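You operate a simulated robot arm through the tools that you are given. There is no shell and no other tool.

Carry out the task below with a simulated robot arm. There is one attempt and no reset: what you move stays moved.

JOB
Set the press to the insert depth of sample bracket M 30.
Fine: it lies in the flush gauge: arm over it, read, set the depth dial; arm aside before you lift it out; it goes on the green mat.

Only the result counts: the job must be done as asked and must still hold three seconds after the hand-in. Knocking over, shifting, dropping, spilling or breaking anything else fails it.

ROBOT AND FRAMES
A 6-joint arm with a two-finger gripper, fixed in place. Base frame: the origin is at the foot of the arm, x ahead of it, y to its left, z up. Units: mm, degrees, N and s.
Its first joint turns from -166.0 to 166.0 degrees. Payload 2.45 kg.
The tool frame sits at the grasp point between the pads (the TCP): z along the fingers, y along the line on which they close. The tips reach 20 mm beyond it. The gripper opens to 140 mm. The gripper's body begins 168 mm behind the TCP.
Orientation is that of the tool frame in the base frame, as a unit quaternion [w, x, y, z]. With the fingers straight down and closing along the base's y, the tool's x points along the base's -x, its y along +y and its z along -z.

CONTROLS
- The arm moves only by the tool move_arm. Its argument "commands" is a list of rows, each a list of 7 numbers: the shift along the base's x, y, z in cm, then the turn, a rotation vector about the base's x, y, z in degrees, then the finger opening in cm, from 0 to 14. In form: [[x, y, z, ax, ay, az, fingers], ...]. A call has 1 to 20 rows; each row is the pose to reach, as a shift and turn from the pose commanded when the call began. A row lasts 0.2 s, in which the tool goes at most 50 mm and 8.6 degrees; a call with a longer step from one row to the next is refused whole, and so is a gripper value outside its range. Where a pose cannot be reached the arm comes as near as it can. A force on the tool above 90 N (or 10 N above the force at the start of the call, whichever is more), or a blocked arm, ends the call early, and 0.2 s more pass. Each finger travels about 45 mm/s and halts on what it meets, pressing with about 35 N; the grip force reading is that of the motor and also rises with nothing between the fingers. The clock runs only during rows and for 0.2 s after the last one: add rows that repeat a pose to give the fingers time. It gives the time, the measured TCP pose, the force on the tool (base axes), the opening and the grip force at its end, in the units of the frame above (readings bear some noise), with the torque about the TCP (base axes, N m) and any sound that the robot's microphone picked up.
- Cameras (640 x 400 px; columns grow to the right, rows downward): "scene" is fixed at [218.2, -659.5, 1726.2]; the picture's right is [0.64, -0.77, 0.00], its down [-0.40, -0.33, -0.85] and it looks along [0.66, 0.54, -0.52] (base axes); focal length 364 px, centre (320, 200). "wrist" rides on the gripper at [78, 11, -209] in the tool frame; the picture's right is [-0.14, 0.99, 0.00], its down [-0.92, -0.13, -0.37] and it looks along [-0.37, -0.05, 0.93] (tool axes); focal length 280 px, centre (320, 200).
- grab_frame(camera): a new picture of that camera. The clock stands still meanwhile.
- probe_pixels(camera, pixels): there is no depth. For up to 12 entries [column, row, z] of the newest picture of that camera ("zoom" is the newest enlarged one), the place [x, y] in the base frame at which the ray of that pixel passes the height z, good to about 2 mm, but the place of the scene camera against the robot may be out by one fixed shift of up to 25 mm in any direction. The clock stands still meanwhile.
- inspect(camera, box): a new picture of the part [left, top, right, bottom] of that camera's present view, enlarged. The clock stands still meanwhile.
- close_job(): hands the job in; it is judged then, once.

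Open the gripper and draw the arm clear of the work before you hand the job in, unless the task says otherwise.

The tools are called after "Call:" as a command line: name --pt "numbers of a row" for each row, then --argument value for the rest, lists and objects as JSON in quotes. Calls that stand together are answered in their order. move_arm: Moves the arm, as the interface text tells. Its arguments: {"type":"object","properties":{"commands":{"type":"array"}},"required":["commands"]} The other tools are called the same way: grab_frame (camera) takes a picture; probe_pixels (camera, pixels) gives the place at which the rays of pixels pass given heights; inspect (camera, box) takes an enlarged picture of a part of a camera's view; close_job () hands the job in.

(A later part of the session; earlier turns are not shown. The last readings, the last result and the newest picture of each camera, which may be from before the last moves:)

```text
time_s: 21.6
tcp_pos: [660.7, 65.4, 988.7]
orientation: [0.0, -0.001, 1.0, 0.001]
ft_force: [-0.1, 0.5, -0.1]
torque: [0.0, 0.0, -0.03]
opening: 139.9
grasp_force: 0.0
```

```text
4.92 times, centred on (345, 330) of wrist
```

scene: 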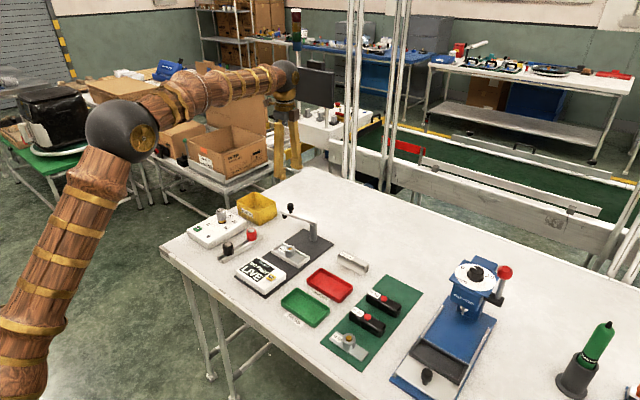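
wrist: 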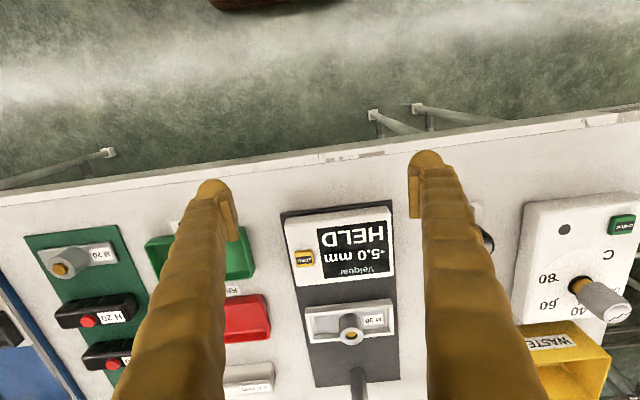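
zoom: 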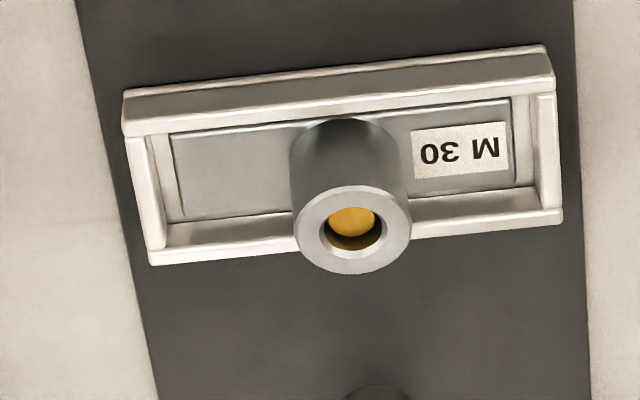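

From this view the recess works out at roughly 4.8 mm (displacement ≈42 px at ≈8.9 px/mm), consistent with the gauge's 5.0 mm. I now rise and move across to view the press dial.

Call:
move_arm --pt "0 0 4.5 0 0 0 12" --pt "0 0 9 0 0 0 10" --pt "0 0 13.5 0 0 0 8" --pt "0 0 18 0 0 0 7" --pt "0 0 22 0 0 0 7" --pt "1.6 -4.3 22 0 0 0 7" --pt "3.2 -8.6 22 0 0 0 7" --pt "4.8 -12.9 22 0 0 0 7" --pt "6.4 -17.2 22 0 0 0 7" --pt "8 -21.5 22 0 0 0 7" --pt "9.6 -25.8 22 0 0 0 7" --pt "11.2 -30.1 22 0 0 0 7" --pt "12.8 -34.4 22 0 0 0 7" --pt "14.4 -38.7 22 0 0 0 7" --pt "16 -43 22 0 0 0 7" --pt "17.6 -47.3 22 0 0 0 7" --pt "19 -51.5 22 0 0 0 7" --pt "19 -51.5 22 0 0 0 7"

Call:
grab_frame --camera "wrist"

```text
time_s: 25.4
tcp_pos: [852.3, -449.3, 1208.6]
orientation: [0.0, 0.0, 1.0, 0.0]
ft_force: [-0.3, 0.0, 0.1]
torque: [0.0, -0.03, 0.02]
opening: 70.2
grasp_force: 0.1
```

```text
taken
```

wrist: 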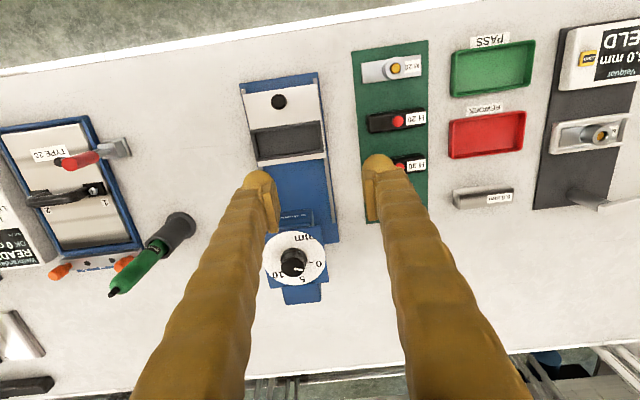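

The dial is at (293,262). I zoom into it to read the scale and the pointer.

Call:
inspect --camera "wrist" --box '[255, 225, 335, 300]'

Call:
probe_pixels --camera "wrist" --pixels '[[293, 262, 1000], [293, 262, 1030], [293, 262, 1050], [293, 262, 1070], [280, 102, 880]]'

```text
5.33 times, centred on (295, 262) of wrist
```

zoom: 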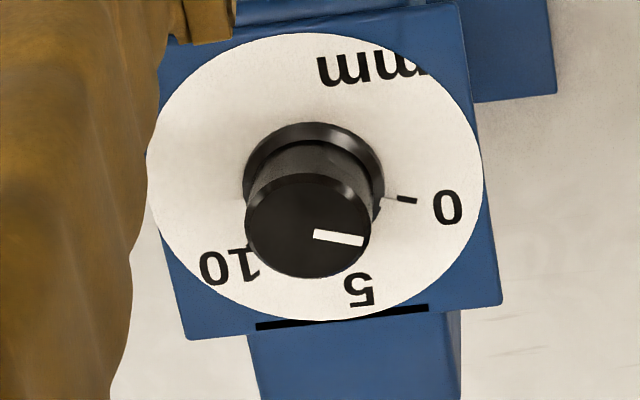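

```text
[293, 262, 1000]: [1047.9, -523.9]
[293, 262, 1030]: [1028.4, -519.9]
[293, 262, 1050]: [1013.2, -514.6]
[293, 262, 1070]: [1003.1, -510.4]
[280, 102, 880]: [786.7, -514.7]
```

The scale runs 0 (right/+y) → 5 → 10 (left), with the pointer now near 0. I turn the tool −61° and move over the dial at a safe height for a second view and reach test.

Call:
move_arm --pt "2 -0.8 0 0 0 -7.6 7" --pt "4 -1.7 0 0 0 -15.2 7" --pt "6.1 -2.5 0 0 0 -22.8 7" --pt "8.1 -3.4 0 0 0 -30.4 7" --pt "10.2 -4.2 0 0 0 -38 7" --pt "12.2 -5.1 0 0 0 -45.6 7" --pt "14.3 -6 0 0 0 -53.2 7" --pt "16.3 -6.8 0 0 0 -61 7" --pt "16.3 -6.8 0 0 0 -61 7"

Call:
grab_frame --camera "wrist"

Call:
grab_frame --camera "scene"

```text
time_s: 27.4
tcp_pos: [1003.2, -510.9, 1201.6]
orientation: [0.0, 0.508, 0.861, 0.0]
ft_force: [0.6, 0.6, 0.1]
torque: [0.03, -0.01, 0.04]
opening: 69.8
grasp_force: 0.1
out of reach, approached as far as the arm can: row 8, 9
```

```text
taken
```

wrist: 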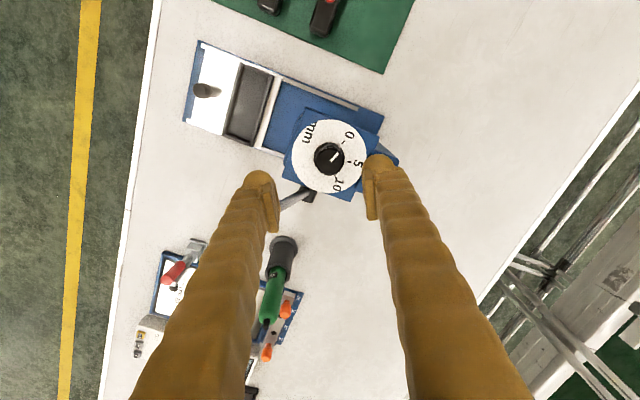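

```text
taken
```

scene: 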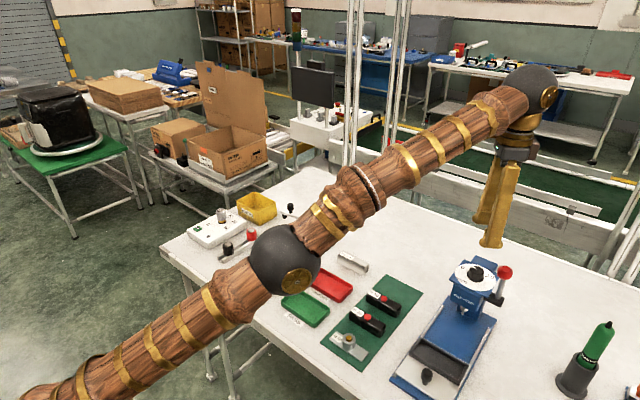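

The arm hit its reach limit at r≈1126 for z≈1200; lower heights should reach farther. I zoom in on the dial in this nearly vertical view and probe it.

Call:
inspect --camera "wrist" --box '[280, 110, 380, 210]'

Call:
probe_pixels --camera "wrist" --pixels '[[330, 159, 1030], [330, 159, 1050], [330, 159, 1070], [327, 157, 1030], [327, 157, 1050]]'

```text
4.00 times, centred on (330, 160) of wrist
```

zoom: 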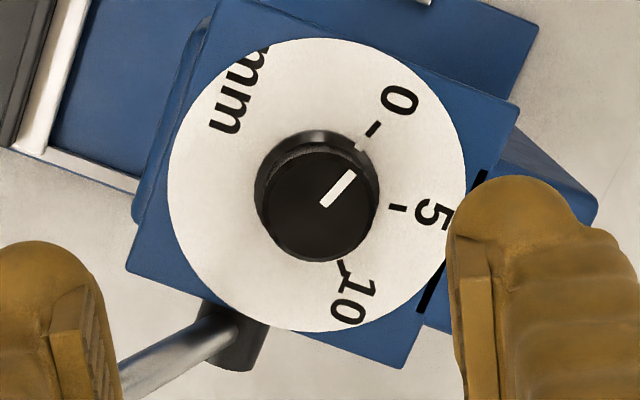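

```text
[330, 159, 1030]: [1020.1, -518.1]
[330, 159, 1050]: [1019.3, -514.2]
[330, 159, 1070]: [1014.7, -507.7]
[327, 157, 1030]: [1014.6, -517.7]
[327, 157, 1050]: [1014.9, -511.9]
```

The dial has ticks 0 at (373,129), 5 at (398,208), 10 at (340,268) in the zoom: 60° per 5 mm, i.e. 12°/mm; the pointer is at 0. I probe plate centre and knob-top centre for a precise grip position.

Call:
probe_pixels --camera "zoom" --pixels '[[319, 206, 1060], [319, 206, 1080], [317, 184.5, 1030], [317, 184.5, 1050], [168, 184, 1040], [466, 184, 1040], [317, 37, 1040], [317, 332, 1040], [230, 340, 1040], [110, 400, 1100]]'

Call:
inspect --camera "scene" --box '[440, 250, 520, 330]'

```text
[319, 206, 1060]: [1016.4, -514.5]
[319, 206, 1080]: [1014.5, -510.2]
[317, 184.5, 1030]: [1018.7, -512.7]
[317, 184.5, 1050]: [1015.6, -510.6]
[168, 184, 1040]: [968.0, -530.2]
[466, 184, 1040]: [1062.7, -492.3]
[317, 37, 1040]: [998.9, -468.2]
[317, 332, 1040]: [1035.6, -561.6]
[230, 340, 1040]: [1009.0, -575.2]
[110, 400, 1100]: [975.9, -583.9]
```

```text
5.00 times, centred on (480, 290) of scene
```

zoom: 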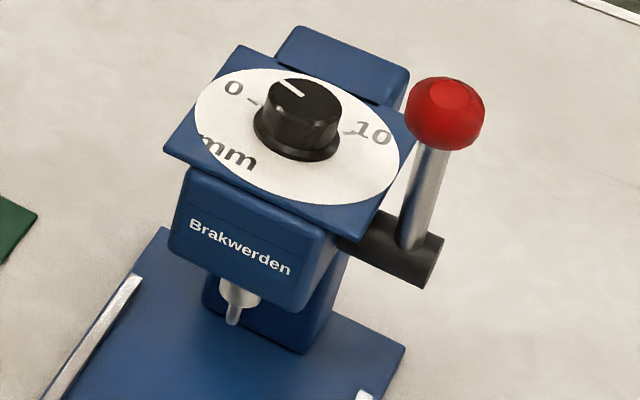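

Plate top z≈1040, knob top z≈1065, centre ≈(1016,−513); the lever's red ball is near (968,−588,1127), so I turn the closing line a bit further away from it, narrow the fingers and lower slightly to check the pose that is reached.

Call:
move_arm --pt "0 0 0 0 0 -7 6" --pt "0 0 -1.5 0 0 -14 5.6" --pt "0 0 -3 0 0 -14 5.6" --pt "0 0 -3 0 0 -14 5.6"

Call:
grab_frame --camera "wrist"

```text
time_s: 28.4
tcp_pos: [1001.7, -511.1, 1172.3]
orientation: [0.0, 0.609, 0.793, 0.0]
ft_force: [-0.2, 0.5, 0.4]
torque: [-0.03, 0.03, 0.01]
opening: 56.2
grasp_force: 0.0
```

```text
taken
```

wrist: 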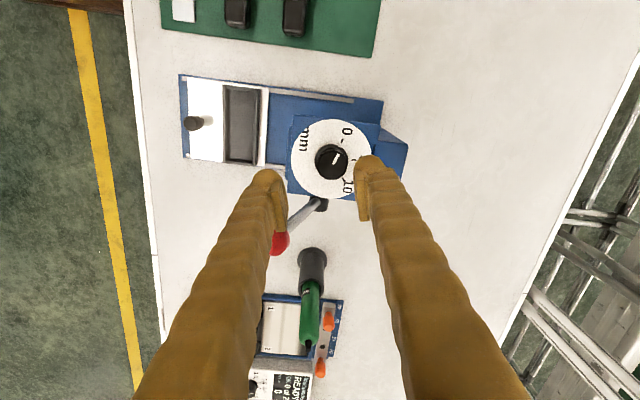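

The ball shows at (280,243), left of the finger and clear; knob at (330,161). I shift +14 mm in x and lower to z≈1120, then re-check alignment.

Call:
probe_pixels --camera "wrist" --pixels '[[280, 243, 1127], [276, 250, 1127], [330, 161, 1065], [321, 205, 1060]]'

Call:
move_arm --pt "0.5 -0.1 -1.5 0 0 0 5.6" --pt "1 -0.1 -3 0 0 0 5.6" --pt "1.4 -0.2 -5 0 0 0 5.6" --pt "1.4 -0.2 -5 0 0 0 5.6"

Call:
grab_frame --camera "wrist"

```text
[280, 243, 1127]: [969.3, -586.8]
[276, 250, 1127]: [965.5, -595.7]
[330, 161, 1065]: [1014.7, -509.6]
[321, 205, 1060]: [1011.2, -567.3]
```

```text
time_s: 29.4
tcp_pos: [1016.9, -513.9, 1121.4]
orientation: [0.0, 0.609, 0.793, 0.0]
ft_force: [0.9, 0.2, -0.7]
torque: [0.02, 0.03, 0.02]
opening: 56.0
grasp_force: 0.0
```

```text
taken
```

wrist: 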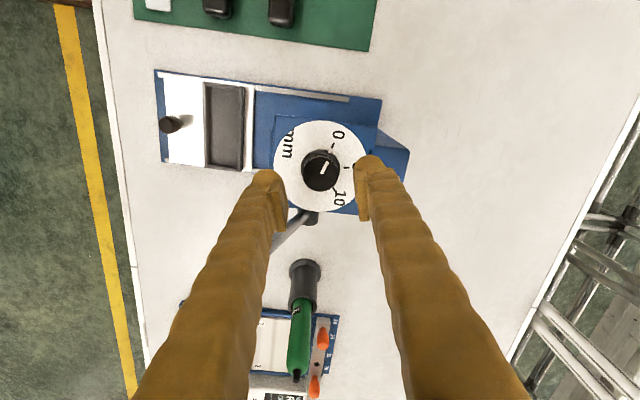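

Reached without limits. I zoom in to check the knob's alignment with the tool axis (expected at about (320,175) for the knob top).

Call:
inspect --camera "wrist" --box '[270, 110, 370, 225]'

Call:
probe_pixels --camera "wrist" --pixels '[[320, 172, 1065], [320, 172, 1060], [320, 166, 1040]]'

```text
3.48 times, centred on (320, 168) of wrist
```

zoom: 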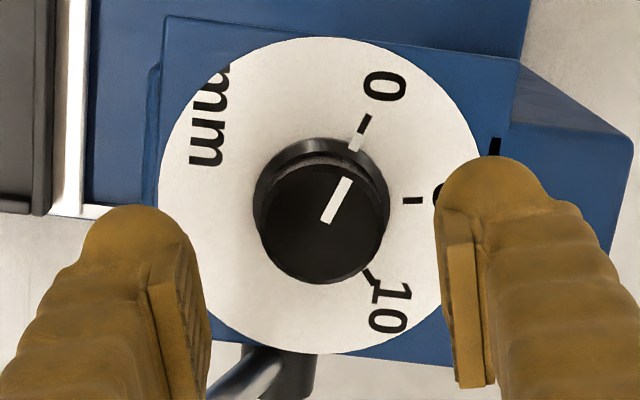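

```text
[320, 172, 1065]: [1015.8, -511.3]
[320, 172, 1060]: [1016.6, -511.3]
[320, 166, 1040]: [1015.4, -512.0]
```

The knob is within ~1.5 mm of the tool axis. I nudge +1 mm in x and lower so the tips stop about 9 mm above the dial plate, fingers still open.

Call:
move_arm --pt "0.1 0 -1.5 0 0 0 5.6" --pt "0.1 0 -3 0 0 0 5.6" --pt "0.1 0 -4.2 0 0 0 5.6" --pt "0.1 0 -5.2 0 0 0 5.6" --pt "0.1 0 -5.2 0 0 0 5.6"

Call:
inspect --camera "wrist" --box '[250, 120, 390, 250]'

Call:
inspect --camera "scene" --box '[440, 220, 520, 300]'

```text
time_s: 30.6
tcp_pos: [1018.2, -514.8, 1069.5]
orientation: [-0.001, 0.609, 0.793, 0.0]
ft_force: [-0.3, 0.4, 0.5]
torque: [0.0, -0.03, -0.03]
opening: 56.1
grasp_force: 0.0
```

```text
3.08 times, centred on (320, 185) of wrist
```

zoom: 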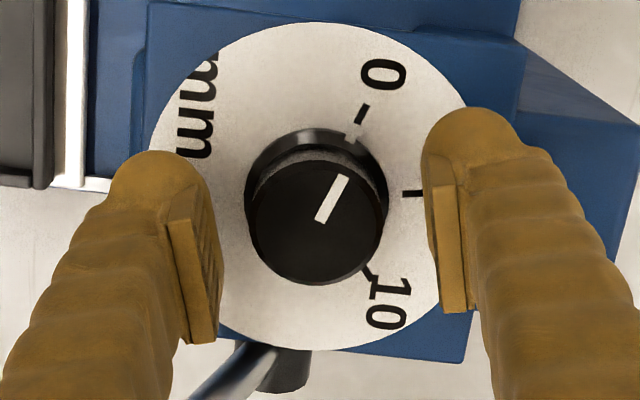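

```text
5.00 times, centred on (480, 260) of scene
```

zoom: 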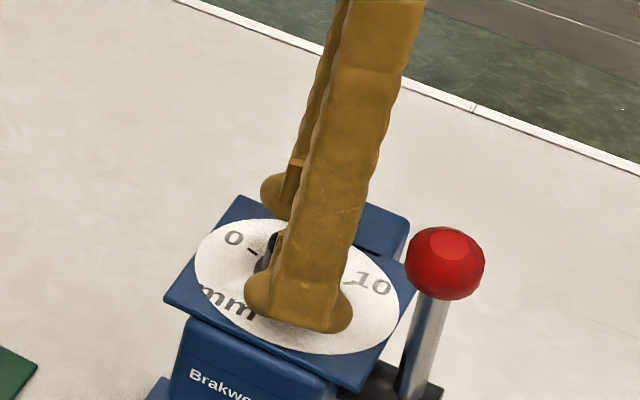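

The knob sits centred between the pads. I nudge 1 mm back and close on it.

Call:
move_arm --pt "-0.1 0 0 0 0 0 5" --pt "-0.1 0 0 0 0 0 4.2" --pt "-0.1 0 0 0 0 0 3.4" --pt "-0.1 0 0 0 0 0 3.2" --pt "-0.1 0 0 0 0 0 3.2"

Call:
inspect --camera "wrist" --box '[270, 130, 370, 240]'

```text
time_s: 31.8
tcp_pos: [1016.7, -513.9, 1069.1]
orientation: [-0.001, 0.608, 0.794, 0.0]
ft_force: [-4.4, -0.7, -2.9]
torque: [-0.05, 0.05, -0.01]
opening: 34.6
grasp_force: 44.9
```

```text
3.64 times, centred on (320, 185) of wrist
```

zoom: 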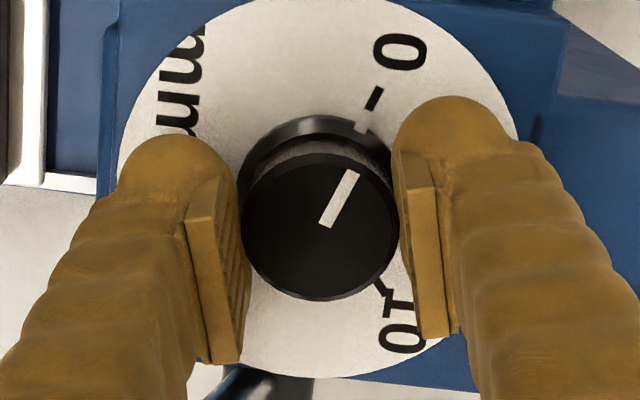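

The knob is gripped (34.6 mm, 45 N, low side force). I turn −30° first and check the pointer and forces.

Call:
move_arm --pt "0 0 0 0 0 -6 3.2" --pt "0 0 0 0 0 -12 3.2" --pt "0 0 0 0 0 -18 3.2" --pt "0 0 0 0 0 -24 3.2" --pt "0 0 0 0 0 -30 3.2" --pt "0 0 0 0 0 -30 3.2"

Call:
inspect --camera "wrist" --box '[270, 130, 370, 240]'

Call:
inspect --camera "scene" --box '[440, 240, 520, 320]'

```text
time_s: 33.2
tcp_pos: [1018.4, -514.8, 1069.5]
orientation: [0.0, 0.793, 0.609, 0.0]
ft_force: [1.1, 0.9, -6.4]
torque: [0.02, -0.03, 0.0]
opening: 34.9
grasp_force: 44.8
```

```text
3.64 times, centred on (320, 185) of wrist
```

zoom: 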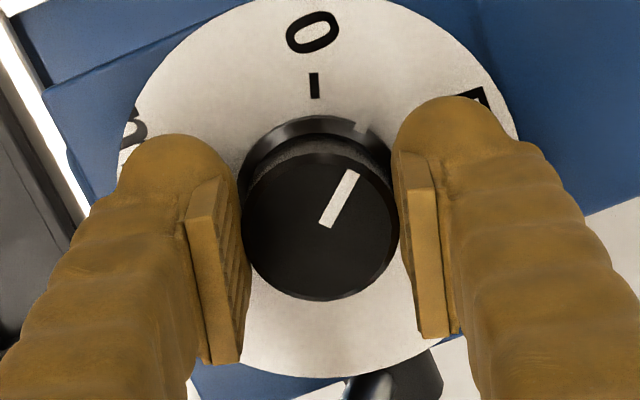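

```text
5.00 times, centred on (480, 280) of scene
```

zoom: 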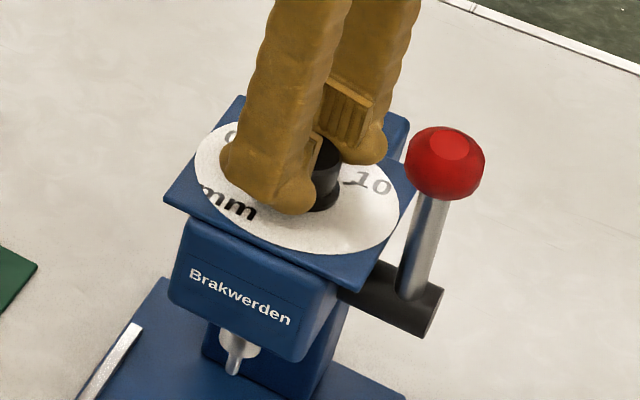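

The knob turns with the tool (pointer unchanged in the image, scale rotated by 30°). I turn another −30°.

Call:
move_arm --pt "0 0 0 0 0 -6 3.2" --pt "0 0 0 0 0 -12 3.2" --pt "0 0 0 0 0 -18 3.2" --pt "0 0 0 0 0 -24 3.2" --pt "0 0 0 0 0 -30 3.2" --pt "0 0 0 0 0 -30 3.2"

Call:
inspect --camera "wrist" --box '[270, 130, 370, 240]'

Call:
inspect --camera "wrist" --box '[300, 140, 345, 200]'

```text
time_s: 34.6
tcp_pos: [1018.0, -513.1, 1070.2]
orientation: [0.0, 0.924, 0.383, 0.0]
ft_force: [21.9, -11.1, -3.9]
torque: [-0.09, -0.22, 0.0]
opening: 35.1
grasp_force: 44.9
```

```text
3.64 times, centred on (320, 185) of wrist
```

zoom: 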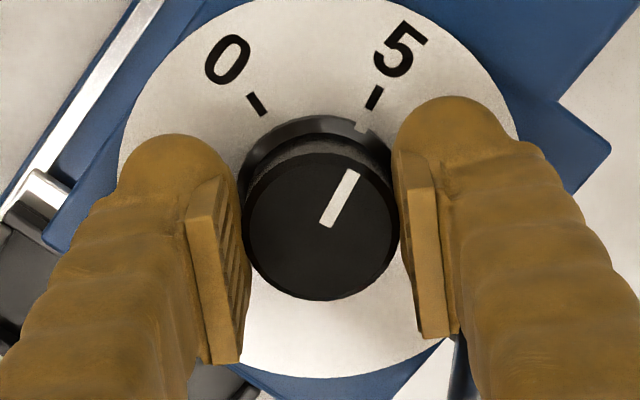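

```text
6.67 times, centred on (322, 170) of wrist
```

zoom: 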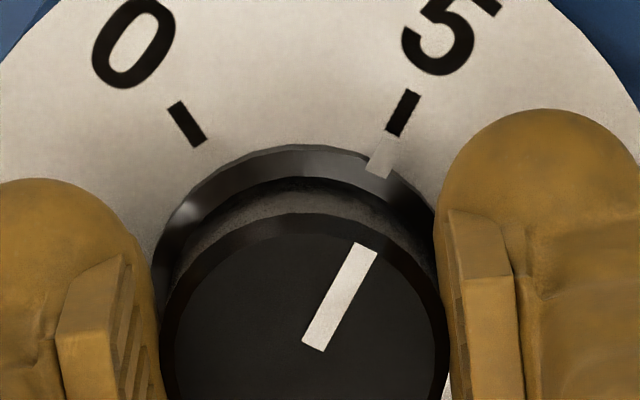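

The skirt mark lines up with the "5" tick at about (390,135) in the zoom. I zoom in further to check exact alignment before letting go.

Call:
inspect --camera "wrist" --box '[320, 150, 345, 170]'

```text
16.00 times, centred on (332, 160) of wrist
```

zoom: 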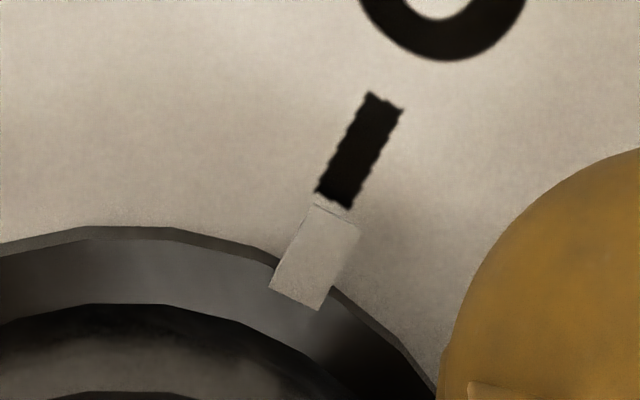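

Mark and tick line up (residual is within parallax, <0.1 mm equivalent). I release the knob gently and lift straight up.

Call:
move_arm --pt "0 0 0 0 0 0 3.8" --pt "0 0 0 0 0 0 4.6" --pt "0 0 0 0 0 0 5.6" --pt "0 0 0 0 0 0 5.6" --pt "0 0 2 0 0 0 5.6" --pt "0 0 4 0 0 0 5.6" --pt "0 0 6 0 0 0 5.6" --pt "0 0 6 0 0 0 5.6"

Call:
grab_frame --camera "wrist"

Call:
inspect --camera "wrist" --box '[270, 110, 370, 225]'

```text
time_s: 36.4
tcp_pos: [1017.7, -514.1, 1128.3]
orientation: [0.0, 0.924, 0.383, 0.0]
ft_force: [0.4, -0.4, 0.3]
torque: [0.0, 0.0, 0.02]
opening: 55.9
grasp_force: 0.1
```

```text
taken
```

wrist: 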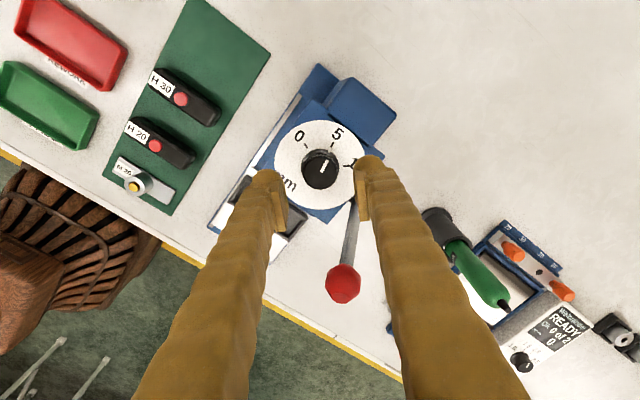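

```text
3.48 times, centred on (320, 168) of wrist
```

zoom: 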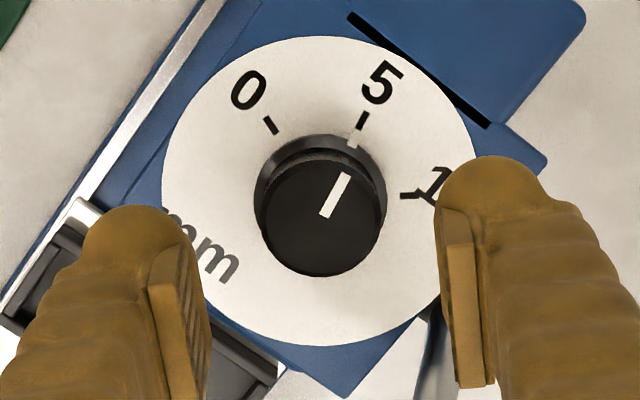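

The pointer mark sits at the 5 tick after release. A strong zoom confirms it before leaving.

Call:
inspect --camera "wrist" --box '[318, 140, 343, 156]'

Call:
move_arm --pt "-0.5 0 3 0 0 0 5.6" --pt "-1.5 0.5 6 0 0 0 5.6" --pt "-3 1 8 0 0 0 5.6" --pt "-5 2 9 0 0 0 5.6" --pt "-5 2 9 0 0 0 5.6"

Call:
grab_frame --camera "wrist"

```text
16.00 times, centred on (330, 148) of wrist
```

zoom: 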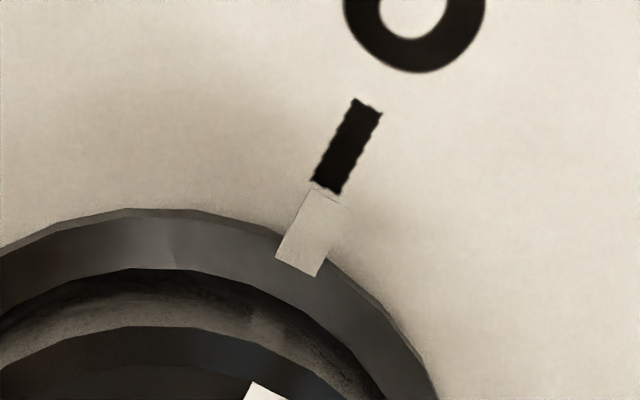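

```text
time_s: 37.6
tcp_pos: [967.6, -494.2, 1220.8]
orientation: [0.0, 0.924, 0.382, 0.0]
ft_force: [0.5, -0.4, 0.0]
torque: [-0.01, 0.01, -0.03]
opening: 56.0
grasp_force: 0.1
```

```text
taken
```

wrist: 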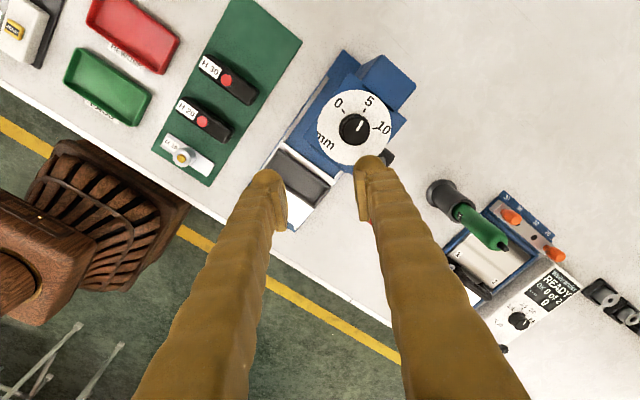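

The dial stays at 5. Now I go back to the bracket: rotate the tool +135° to close along y and move above the gauge holder at a safe height.

Call:
move_arm --pt "-0.2 3.6 0 0 0 8.45 5.6" --pt "-0.5 7.1 0 0 0 16.9 5.6" --pt "-0.7 10.7 0 0 0 25.35 5.6" --pt "-0.9 14.2 0 0 0 33.8 5.6" --pt "-1.2 17.8 0 0 0 42.25 5.6" --pt "-1.4 21.4 0 0 0 50.7 5.6" --pt "-1.6 24.9 0 0 0 59.15 5.6" --pt "-1.9 28.5 0 0 0 67.6 5.6" --pt "-2.1 32 0 0 0 76.05 5.6" --pt "-2.3 35.6 0 0 0 84.5 5.6" --pt "-2.6 39.2 0 0 0 92.95 6" --pt "-2.8 42.7 0 0 0 101.4 6.5" --pt "-3 46.3 0 0 0 109.85 7" --pt "-3.3 49.8 0 0 0 118.3 7" --pt "-3.5 53.4 0 0 0 126.75 7" --pt "-3.7 57 0 0 0 135 7" --pt "-3.7 57 -4 0 0 135 7" --pt "-3.7 57 -8 0 0 135 7" --pt "-3.7 57 -12 0 0 135 7" --pt "-3.7 57 -12 0 0 135 7"

Call:
grab_frame --camera "wrist"

```text
time_s: 41.8
tcp_pos: [930.3, 77.0, 1099.8]
orientation: [0.0, -0.001, 1.0, -0.001]
ft_force: [0.4, 0.9, 0.6]
torque: [0.01, 0.03, 0.01]
opening: 70.0
grasp_force: 0.1
```

```text
taken
```

wrist: 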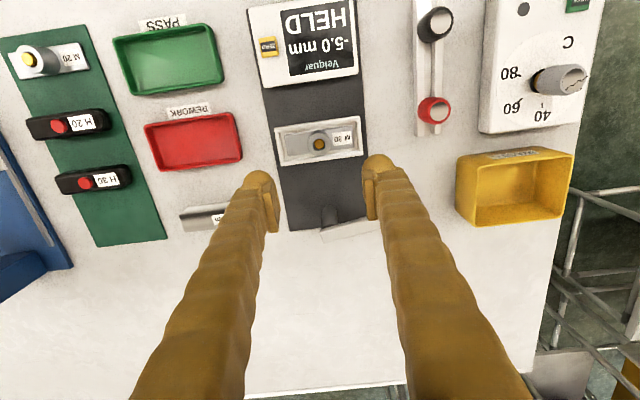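

The boss at (319,143) is on the tool axis. I zoom on the bracket and probe the mat's free area (far end, rows ~195–245).

Call:
inspect --camera "wrist" --box '[265, 105, 375, 180]'

Call:
probe_pixels --camera "wrist" --pixels '[[93, 247, 850], [167, 238, 850], [67, 195, 850], [133, 184, 850], [60, 175, 870], [2, 38, 850], [84, 25, 850], [128, 166, 870], [319, 143, 885]]'

Call:
inspect --camera "wrist" --box '[0, 20, 200, 260]'

```text
5.33 times, centred on (320, 142) of wrist
```

zoom: 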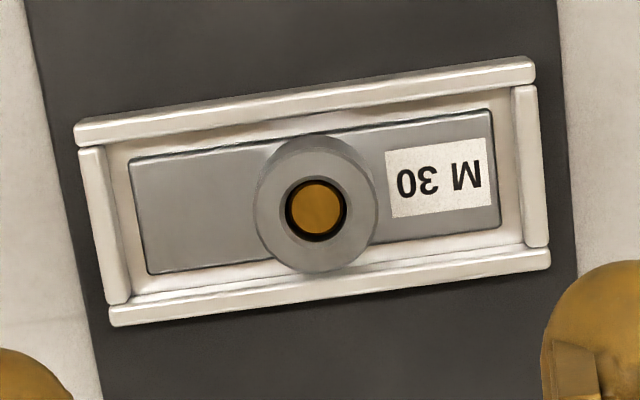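

```text
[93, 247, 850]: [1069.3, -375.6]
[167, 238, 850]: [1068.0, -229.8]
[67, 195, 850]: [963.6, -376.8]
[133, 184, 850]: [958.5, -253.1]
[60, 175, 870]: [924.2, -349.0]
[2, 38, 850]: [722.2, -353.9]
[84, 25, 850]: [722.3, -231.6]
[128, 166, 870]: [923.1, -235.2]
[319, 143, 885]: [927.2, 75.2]
```

```text
1.67 times, centred on (100, 140) of wrist
```

zoom: 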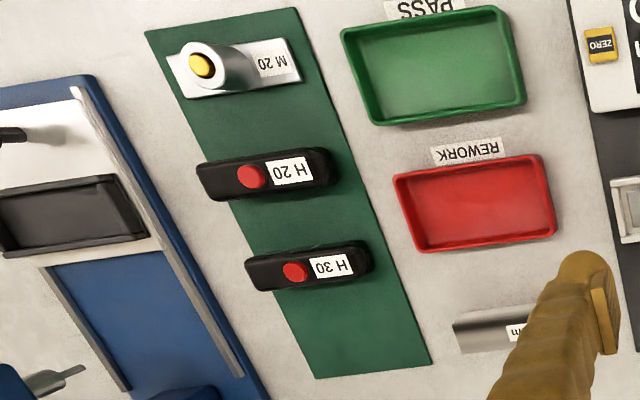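

The free mat zone is x≈958–1068, y≈−376…−230, so the bracket can go at about (1013,−302). I lower over the boss to z≈970 and re-check alignment and height.

Call:
move_arm --pt "0 0 -4 0 0 0 7" --pt "0 0 -8 0 0 0 7" --pt "-0.1 0 -11 0 0 0 7" --pt "-0.2 -0.1 -13 0 0 0 7" --pt "-0.2 -0.1 -13 0 0 0 7"

Call:
grab_frame --camera "wrist"

Call:
inspect --camera "wrist" --box '[260, 130, 380, 215]'

```text
time_s: 43.0
tcp_pos: [927.8, 74.0, 969.8]
orientation: [0.0, 0.0, 1.0, 0.0]
ft_force: [-0.7, -0.2, 0.2]
torque: [-0.02, 0.0, 0.0]
opening: 69.9
grasp_force: 0.0
```

```text
taken
```

wrist: 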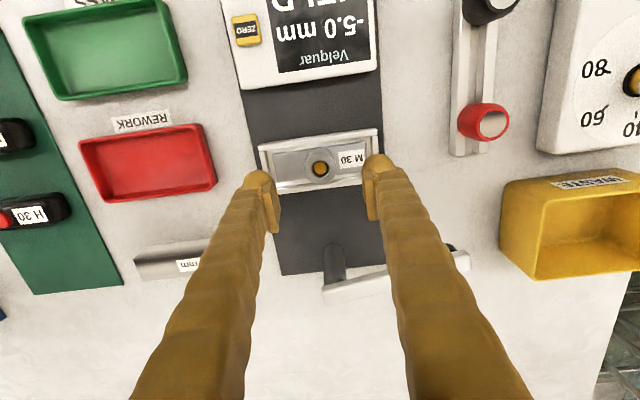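

```text
4.71 times, centred on (320, 172) of wrist
```

zoom: 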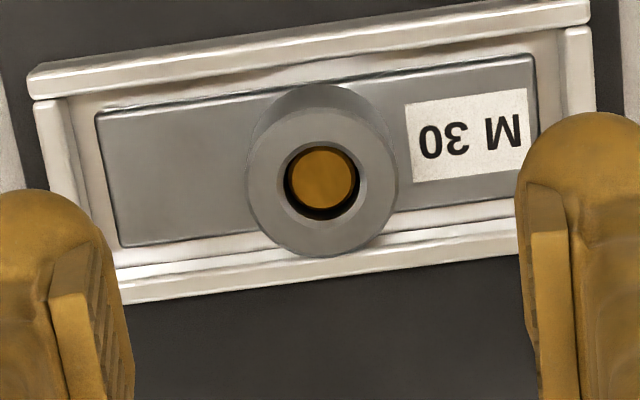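

Alignment is good (rim centre at (320.4,168.2) vs expected ~168). I lower to z≈908 (tips about level with the boss top) and check heights from the side with the scene camera.

Call:
move_arm --pt "0 0.05 -2 0 0 0 6.5" --pt "0 0.05 -4 0 0 0 6" --pt "0 0.05 -6.2 0 0 0 6" --pt "0 0.05 -6.2 0 0 0 6"

Call:
inspect --camera "scene" --box '[270, 230, 310, 262]'

Call:
inspect --camera "wrist" --box '[260, 130, 380, 215]'

```text
time_s: 44.0
tcp_pos: [927.7, 76.0, 908.8]
orientation: [-0.001, 0.0, 1.0, -0.001]
ft_force: [0.0, 0.6, 0.2]
torque: [-0.01, 0.02, 0.0]
opening: 60.0
grasp_force: 0.0
```

```text
12.50 times, centred on (290, 246) of scene
```

zoom: 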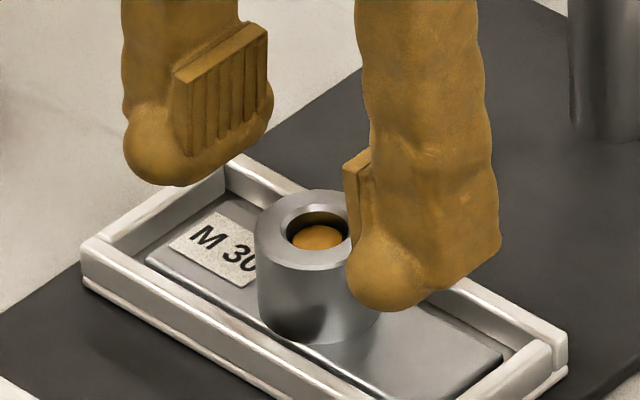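

```text
4.71 times, centred on (320, 172) of wrist
```

zoom: 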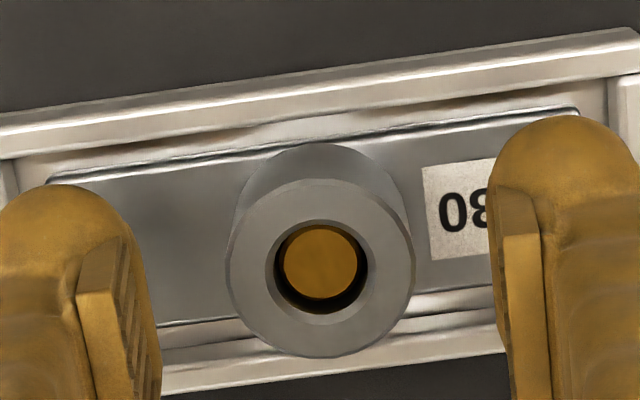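

Tips are about level with the boss top (z≈888) and centred. I lower 14 mm more and close on the boss.

Call:
move_arm --pt "0 0 -0.7 0 0 0 6" --pt "0 0 -1.4 0 0 0 6" --pt "0 0 -1.4 0 0 0 5" --pt "0 0 -1.4 0 0 0 4" --pt "0 0 -1.4 0 0 0 3.2" --pt "0 0 -1.4 0 0 0 3" --pt "0 0 -1.4 0 0 0 3"

Call:
inspect --camera "scene" --box '[270, 230, 310, 262]'

Call:
inspect --camera "wrist" --box '[260, 130, 380, 215]'

```text
time_s: 45.6
tcp_pos: [929.0, 74.2, 893.2]
orientation: [0.001, 0.0, 1.0, 0.0]
ft_force: [-0.2, 0.3, 0.1]
torque: [0.0, -0.03, 0.0]
opening: 35.2
grasp_force: 34.9
```

```text
12.50 times, centred on (290, 246) of scene
```

zoom: 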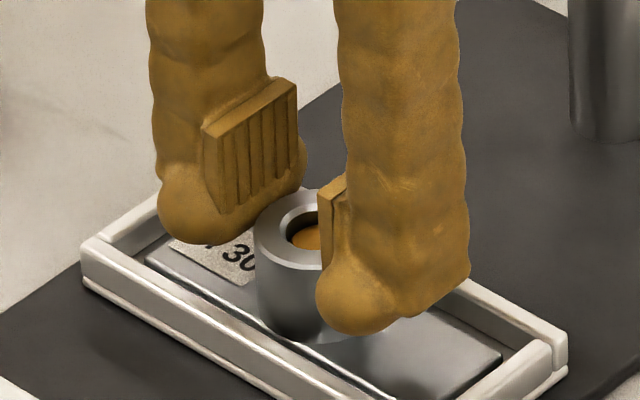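

```text
4.71 times, centred on (320, 172) of wrist
```

zoom: 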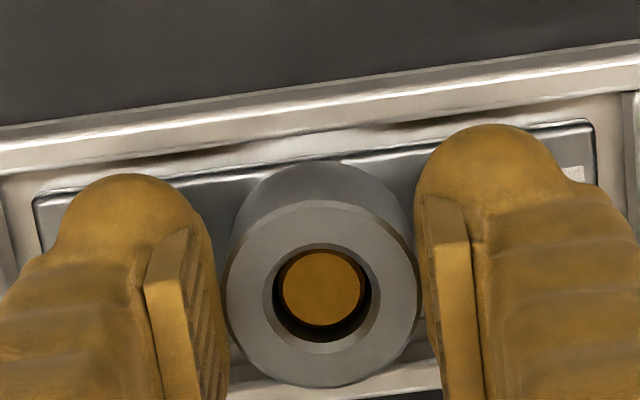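

The boss is gripped (35.2 mm, 35 N) but only on its upper part. I open slightly, lower 5 mm more for a deeper hold, and close again.

Call:
move_arm --pt "0 0 0 0 0 0 4.2" --pt "0 0 0 0 0 0 4.6" --pt "0.05 0 -0.3 0 0 0 4.6" --pt "0.05 0 -0.5 0 0 0 4.6" --pt "0.05 0 -0.5 0 0 0 3.8" --pt "0.05 0 -0.5 0 0 0 3" --pt "0.05 0 -0.5 0 0 0 3" --pt "0.05 0 -0.5 0 0 0 3"

Call:
inspect --camera "scene" --box '[270, 230, 310, 262]'

```text
time_s: 47.4
tcp_pos: [928.3, 76.5, 888.4]
orientation: [0.0, 0.0, 1.0, 0.001]
ft_force: [-0.5, 0.2, -0.2]
torque: [0.01, 0.0, -0.01]
opening: 35.2
grasp_force: 35.1
```

```text
12.50 times, centred on (290, 246) of scene
```

zoom: 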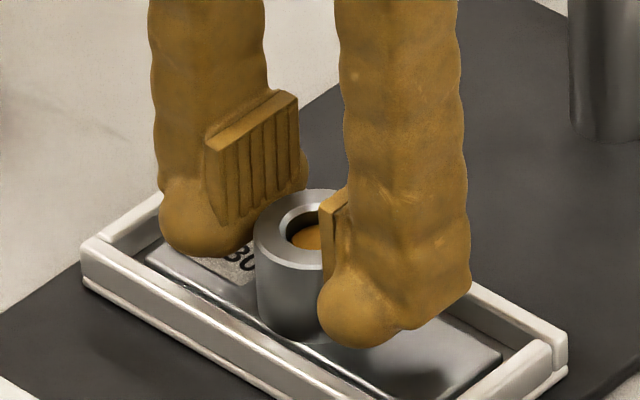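

Firm grip without any contact forces. I lift slowly by 4 cm and check that the bracket comes out cleanly.

Call:
move_arm --pt "0 0 0.5 0 0 0 3" --pt "0 0 1 0 0 0 3" --pt "0 0 2 0 0 0 3" --pt "0 0 3 0 0 0 3" --pt "0 0 4 0 0 0 3" --pt "0 0 4 0 0 0 3"

Call:
inspect --camera "scene" --box '[250, 215, 330, 275]'

Call:
grab_frame --camera "wrist"

```text
time_s: 48.8
tcp_pos: [928.1, 74.2, 928.5]
orientation: [0.0, 0.001, 1.0, 0.0]
ft_force: [-0.1, 0.1, -1.4]
torque: [-0.05, -0.03, -0.02]
opening: 35.5
grasp_force: 35.3
```

```text
6.67 times, centred on (290, 245) of scene
```

zoom: 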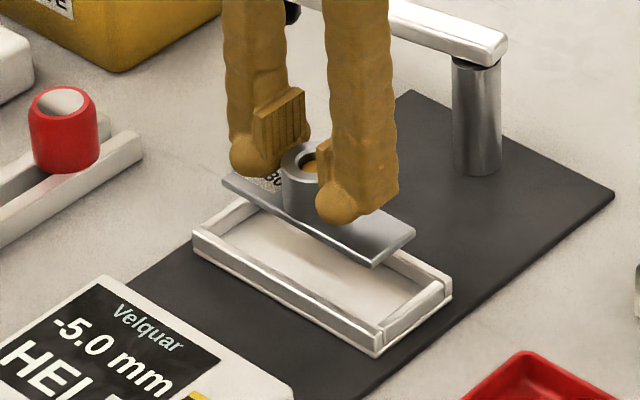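

```text
taken
```

wrist: 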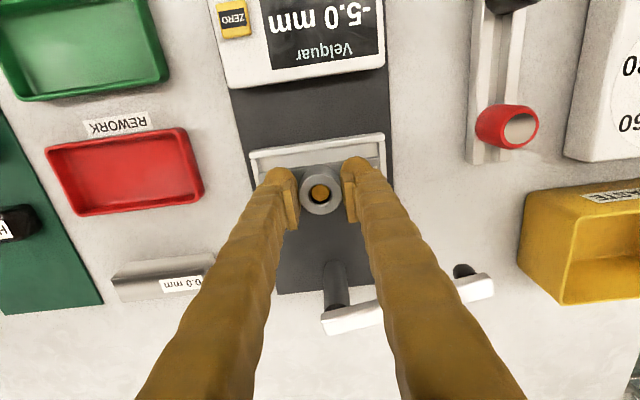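

The bracket hangs level and clear of the holder. I raise it to z≈1000 and carry it over to the free far end of the green mat.

Call:
move_arm --pt "0 0 2 0 0 0 3" --pt "0 0 4.5 0 0 0 3" --pt "0 0 7 0 0 0 3" --pt "0 -2 7 0 0 0 3" --pt "0.3 -5 7 0 0 0 3" --pt "1.2 -8.5 7 0 0 0 3" --pt "2.1 -12 7 0 0 0 3" --pt "3 -15.5 7 0 0 0 3" --pt "4 -19 7 0 0 0 3" --pt "5 -22.5 7 0 0 0 3" --pt "6 -26 7 0 0 0 3" --pt "7 -29.5 7 0 0 0 3" --pt "8 -33 7 0 0 0 3" --pt "8.5 -36 7 0 0 0 3" --pt "8.5 -37.7 7 0 0 0 3" --pt "8.5 -37.7 7 0 0 0 3"

Call:
grab_frame --camera "wrist"

Call:
inspect --camera "scene" --box '[320, 200, 460, 330]'

```text
time_s: 52.2
tcp_pos: [1014.1, -302.4, 999.5]
orientation: [0.0, -0.001, 1.0, 0.001]
ft_force: [-0.2, 0.2, -0.7]
torque: [-0.02, -0.02, -0.01]
opening: 35.1
grasp_force: 35.2
```

```text
taken
```

wrist: 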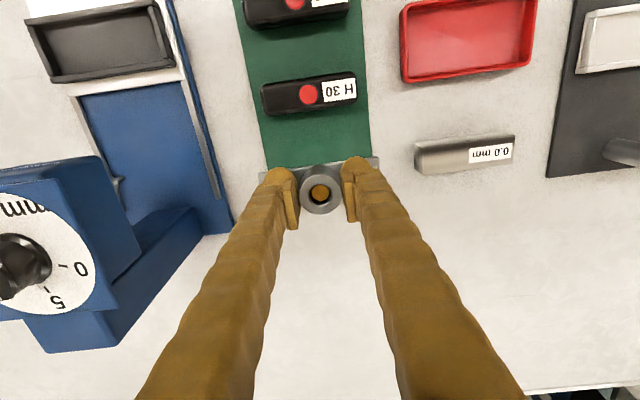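

```text
3.08 times, centred on (390, 265) of scene
```

zoom: 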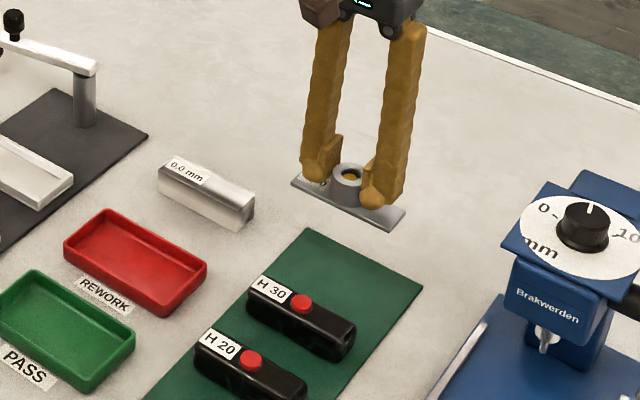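

The bracket is above the mat's far end. I probe the mat's side edges (left (263,145), right (371,140)) and H 30's lower edge to check the target spot.

Call:
probe_pixels --camera "wrist" --pixels '[[263, 145, 850], [371, 140, 850], [265, 116, 850], [356, 101, 850], [262, 110, 850]]'

Call:
inspect --camera "wrist" --box '[230, 60, 400, 230]'

Call:
probe_pixels --camera "scene" --pixels '[[422, 292, 850], [382, 274, 850], [419, 299, 850], [360, 313, 850]]'

```text
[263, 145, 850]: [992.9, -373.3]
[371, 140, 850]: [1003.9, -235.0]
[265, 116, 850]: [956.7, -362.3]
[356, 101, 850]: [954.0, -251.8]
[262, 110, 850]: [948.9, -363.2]
```

```text
2.35 times, centred on (315, 145) of wrist
```

zoom: 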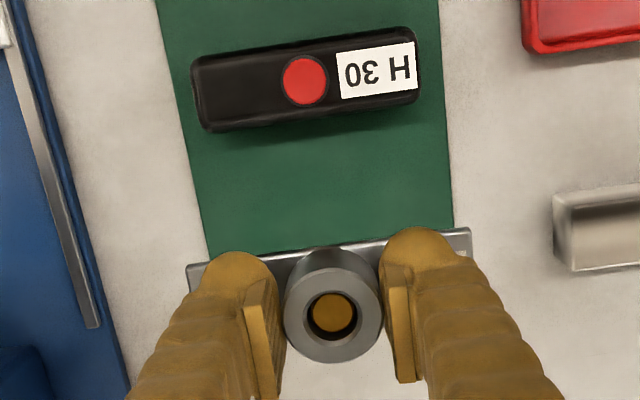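

```text
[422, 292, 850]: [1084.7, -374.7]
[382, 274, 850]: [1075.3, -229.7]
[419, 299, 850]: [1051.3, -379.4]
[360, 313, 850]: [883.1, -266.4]
```

The spot has ≥13 mm margins on all sides. I lower to z≈900 and check the remaining gap from the side.

Call:
move_arm --pt "0 -0.1 -3 0 0 0 3" --pt "0 -0.2 -6 0 0 0 3" --pt "0 -0.2 -8.5 0 0 0 3" --pt "0 -0.2 -10 0 0 0 3" --pt "0 -0.2 -10 0 0 0 3"

Call:
inspect --camera "scene" --box '[375, 255, 425, 305]'

```text
time_s: 53.4
tcp_pos: [1013.4, -303.0, 898.0]
orientation: [0.0, 0.0, 1.0, 0.001]
ft_force: [-0.4, -0.5, -1.4]
torque: [-0.01, -0.02, -0.01]
opening: 35.4
grasp_force: 35.1
```

```text
8.00 times, centred on (400, 280) of scene
```

zoom: 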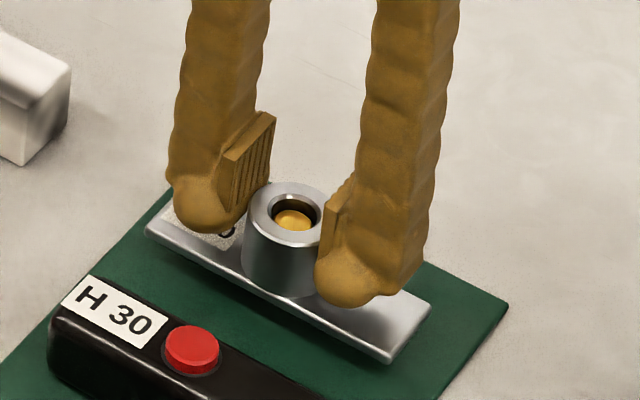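

No contact yet (force −1.4 N is the bracket's weight). I lower in small steps toward the mat.

Call:
move_arm --pt "0 0 -0.3 0 0 0 3" --pt "0 0 -0.6 0 0 0 3" --pt "0 0 -0.9 0 0 0 3" --pt "0 0 -0.9 0 0 0 3"

Call:
inspect --camera "scene" --box '[375, 255, 425, 305]'

```text
time_s: 54.4
tcp_pos: [1014.5, -302.2, 890.6]
orientation: [0.0, 0.001, 1.0, 0.0]
ft_force: [-0.7, -0.5, -1.4]
torque: [0.01, 0.01, 0.01]
opening: 35.3
grasp_force: 35.0
```

```text
8.00 times, centred on (400, 280) of scene
```

zoom: 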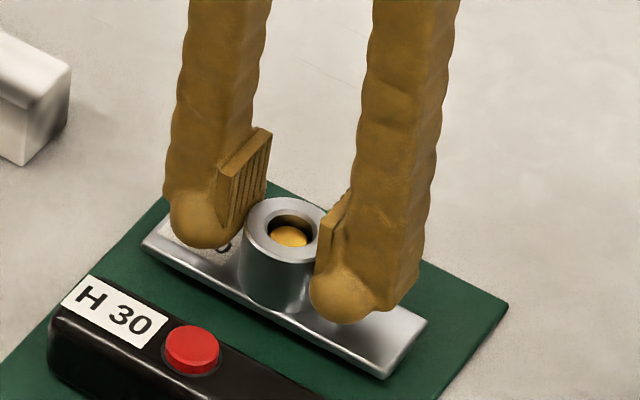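

Still free at z≈890. I continue down in 2 mm steps.

Call:
move_arm --pt "0 0 -0.2 0 0 0 3" --pt "0 0 -0.4 0 0 0 3" --pt "0 0 -0.4 0 0 0 3"

Call:
inspect --camera "scene" --box '[375, 265, 425, 305]'

```text
time_s: 55.2
tcp_pos: [1013.6, -302.9, 885.1]
orientation: [-0.001, -0.001, 1.0, -0.001]
ft_force: [-0.1, 0.1, -1.8]
torque: [0.0, 0.0, 0.0]
opening: 35.3
grasp_force: 35.6
```

```text
10.00 times, centred on (400, 285) of scene
```

zoom: 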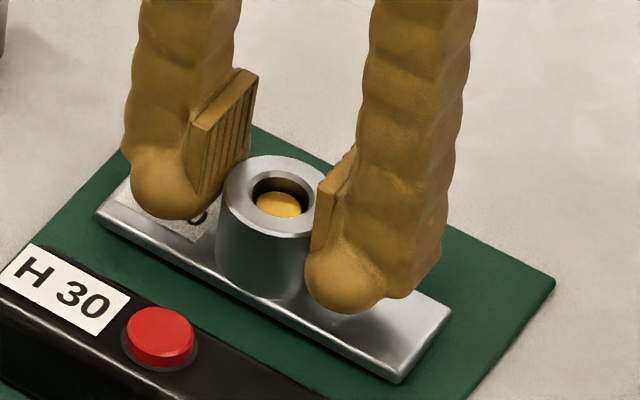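

No contact yet at z≈885; I keep going in 1 mm steps.

Call:
move_arm --pt "0 0 -0.1 0 0 0 3" --pt "0 0 -0.2 0 0 0 3" --pt "0 0 -0.3 0 0 0 3" --pt "0 0 -0.3 0 0 0 3"

```text
time_s: 56.2
tcp_pos: [1014.0, -303.8, 883.7]
orientation: [0.0, 0.0, 1.0, 0.0]
ft_force: [-0.2, 0.1, -2.3]
torque: [0.0, 0.0, 0.03]
opening: 35.5
grasp_force: 35.6
```

Force is still just the weight (−2 N); I lower another 3 mm in 1 mm steps.

Call:
move_arm --pt "0 0 -0.1 0 0 0 3" --pt "0 0 -0.2 0 0 0 3" --pt "0 0 -0.3 0 0 0 3" --pt "0 0 -0.3 0 0 0 3"

Call:
inspect --camera "scene" --box '[375, 265, 425, 305]'

```text
time_s: 57.2
tcp_pos: [1014.0, -304.4, 881.6]
orientation: [0.003, 0.0, 1.0, 0.0]
ft_force: [-7.1, 2.7, 36.8]
torque: [0.03, 0.08, 0.04]
opening: 35.7
grasp_force: 35.0
```

```text
10.00 times, centred on (400, 285) of scene
```

zoom: 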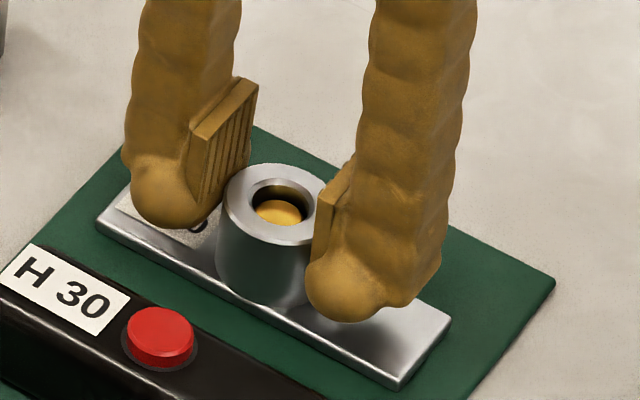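

Contact: 37 N upward, the bracket rests on the mat. I relax 1.5 mm upward, then open the fingers.

Call:
move_arm --pt "0 0 0.15 0 0 0 3" --pt "0 0 0.15 0 0 0 3.6" --pt "0 0 0.15 0 0 0 4.2" --pt "0 0 0.15 0 0 0 5" --pt "0 0 0.15 0 0 0 5.6" --pt "0 0 0.15 0 0 0 5.6"

Call:
inspect --camera "scene" --box '[375, 265, 425, 305]'

Call:
grab_frame --camera "wrist"

```text
time_s: 58.6
tcp_pos: [1011.4, -303.0, 882.0]
orientation: [0.0, 0.0, 1.0, -0.001]
ft_force: [0.0, -0.4, 0.2]
torque: [0.0, -0.01, -0.02]
opening: 56.1
grasp_force: 0.0
```

```text
10.00 times, centred on (400, 285) of scene
```

zoom: 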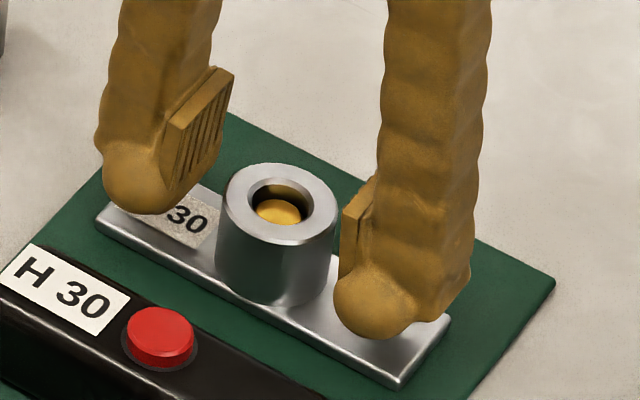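

```text
taken
```

wrist: 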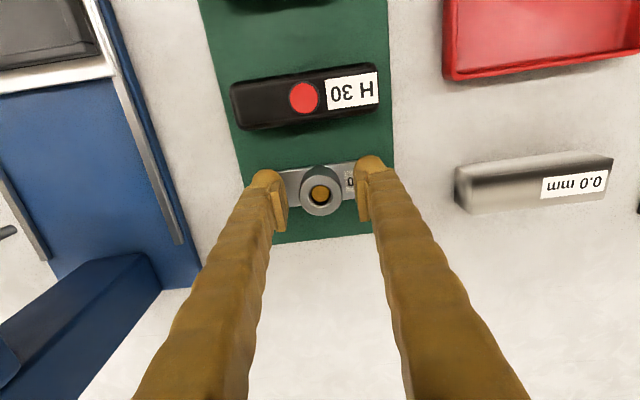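

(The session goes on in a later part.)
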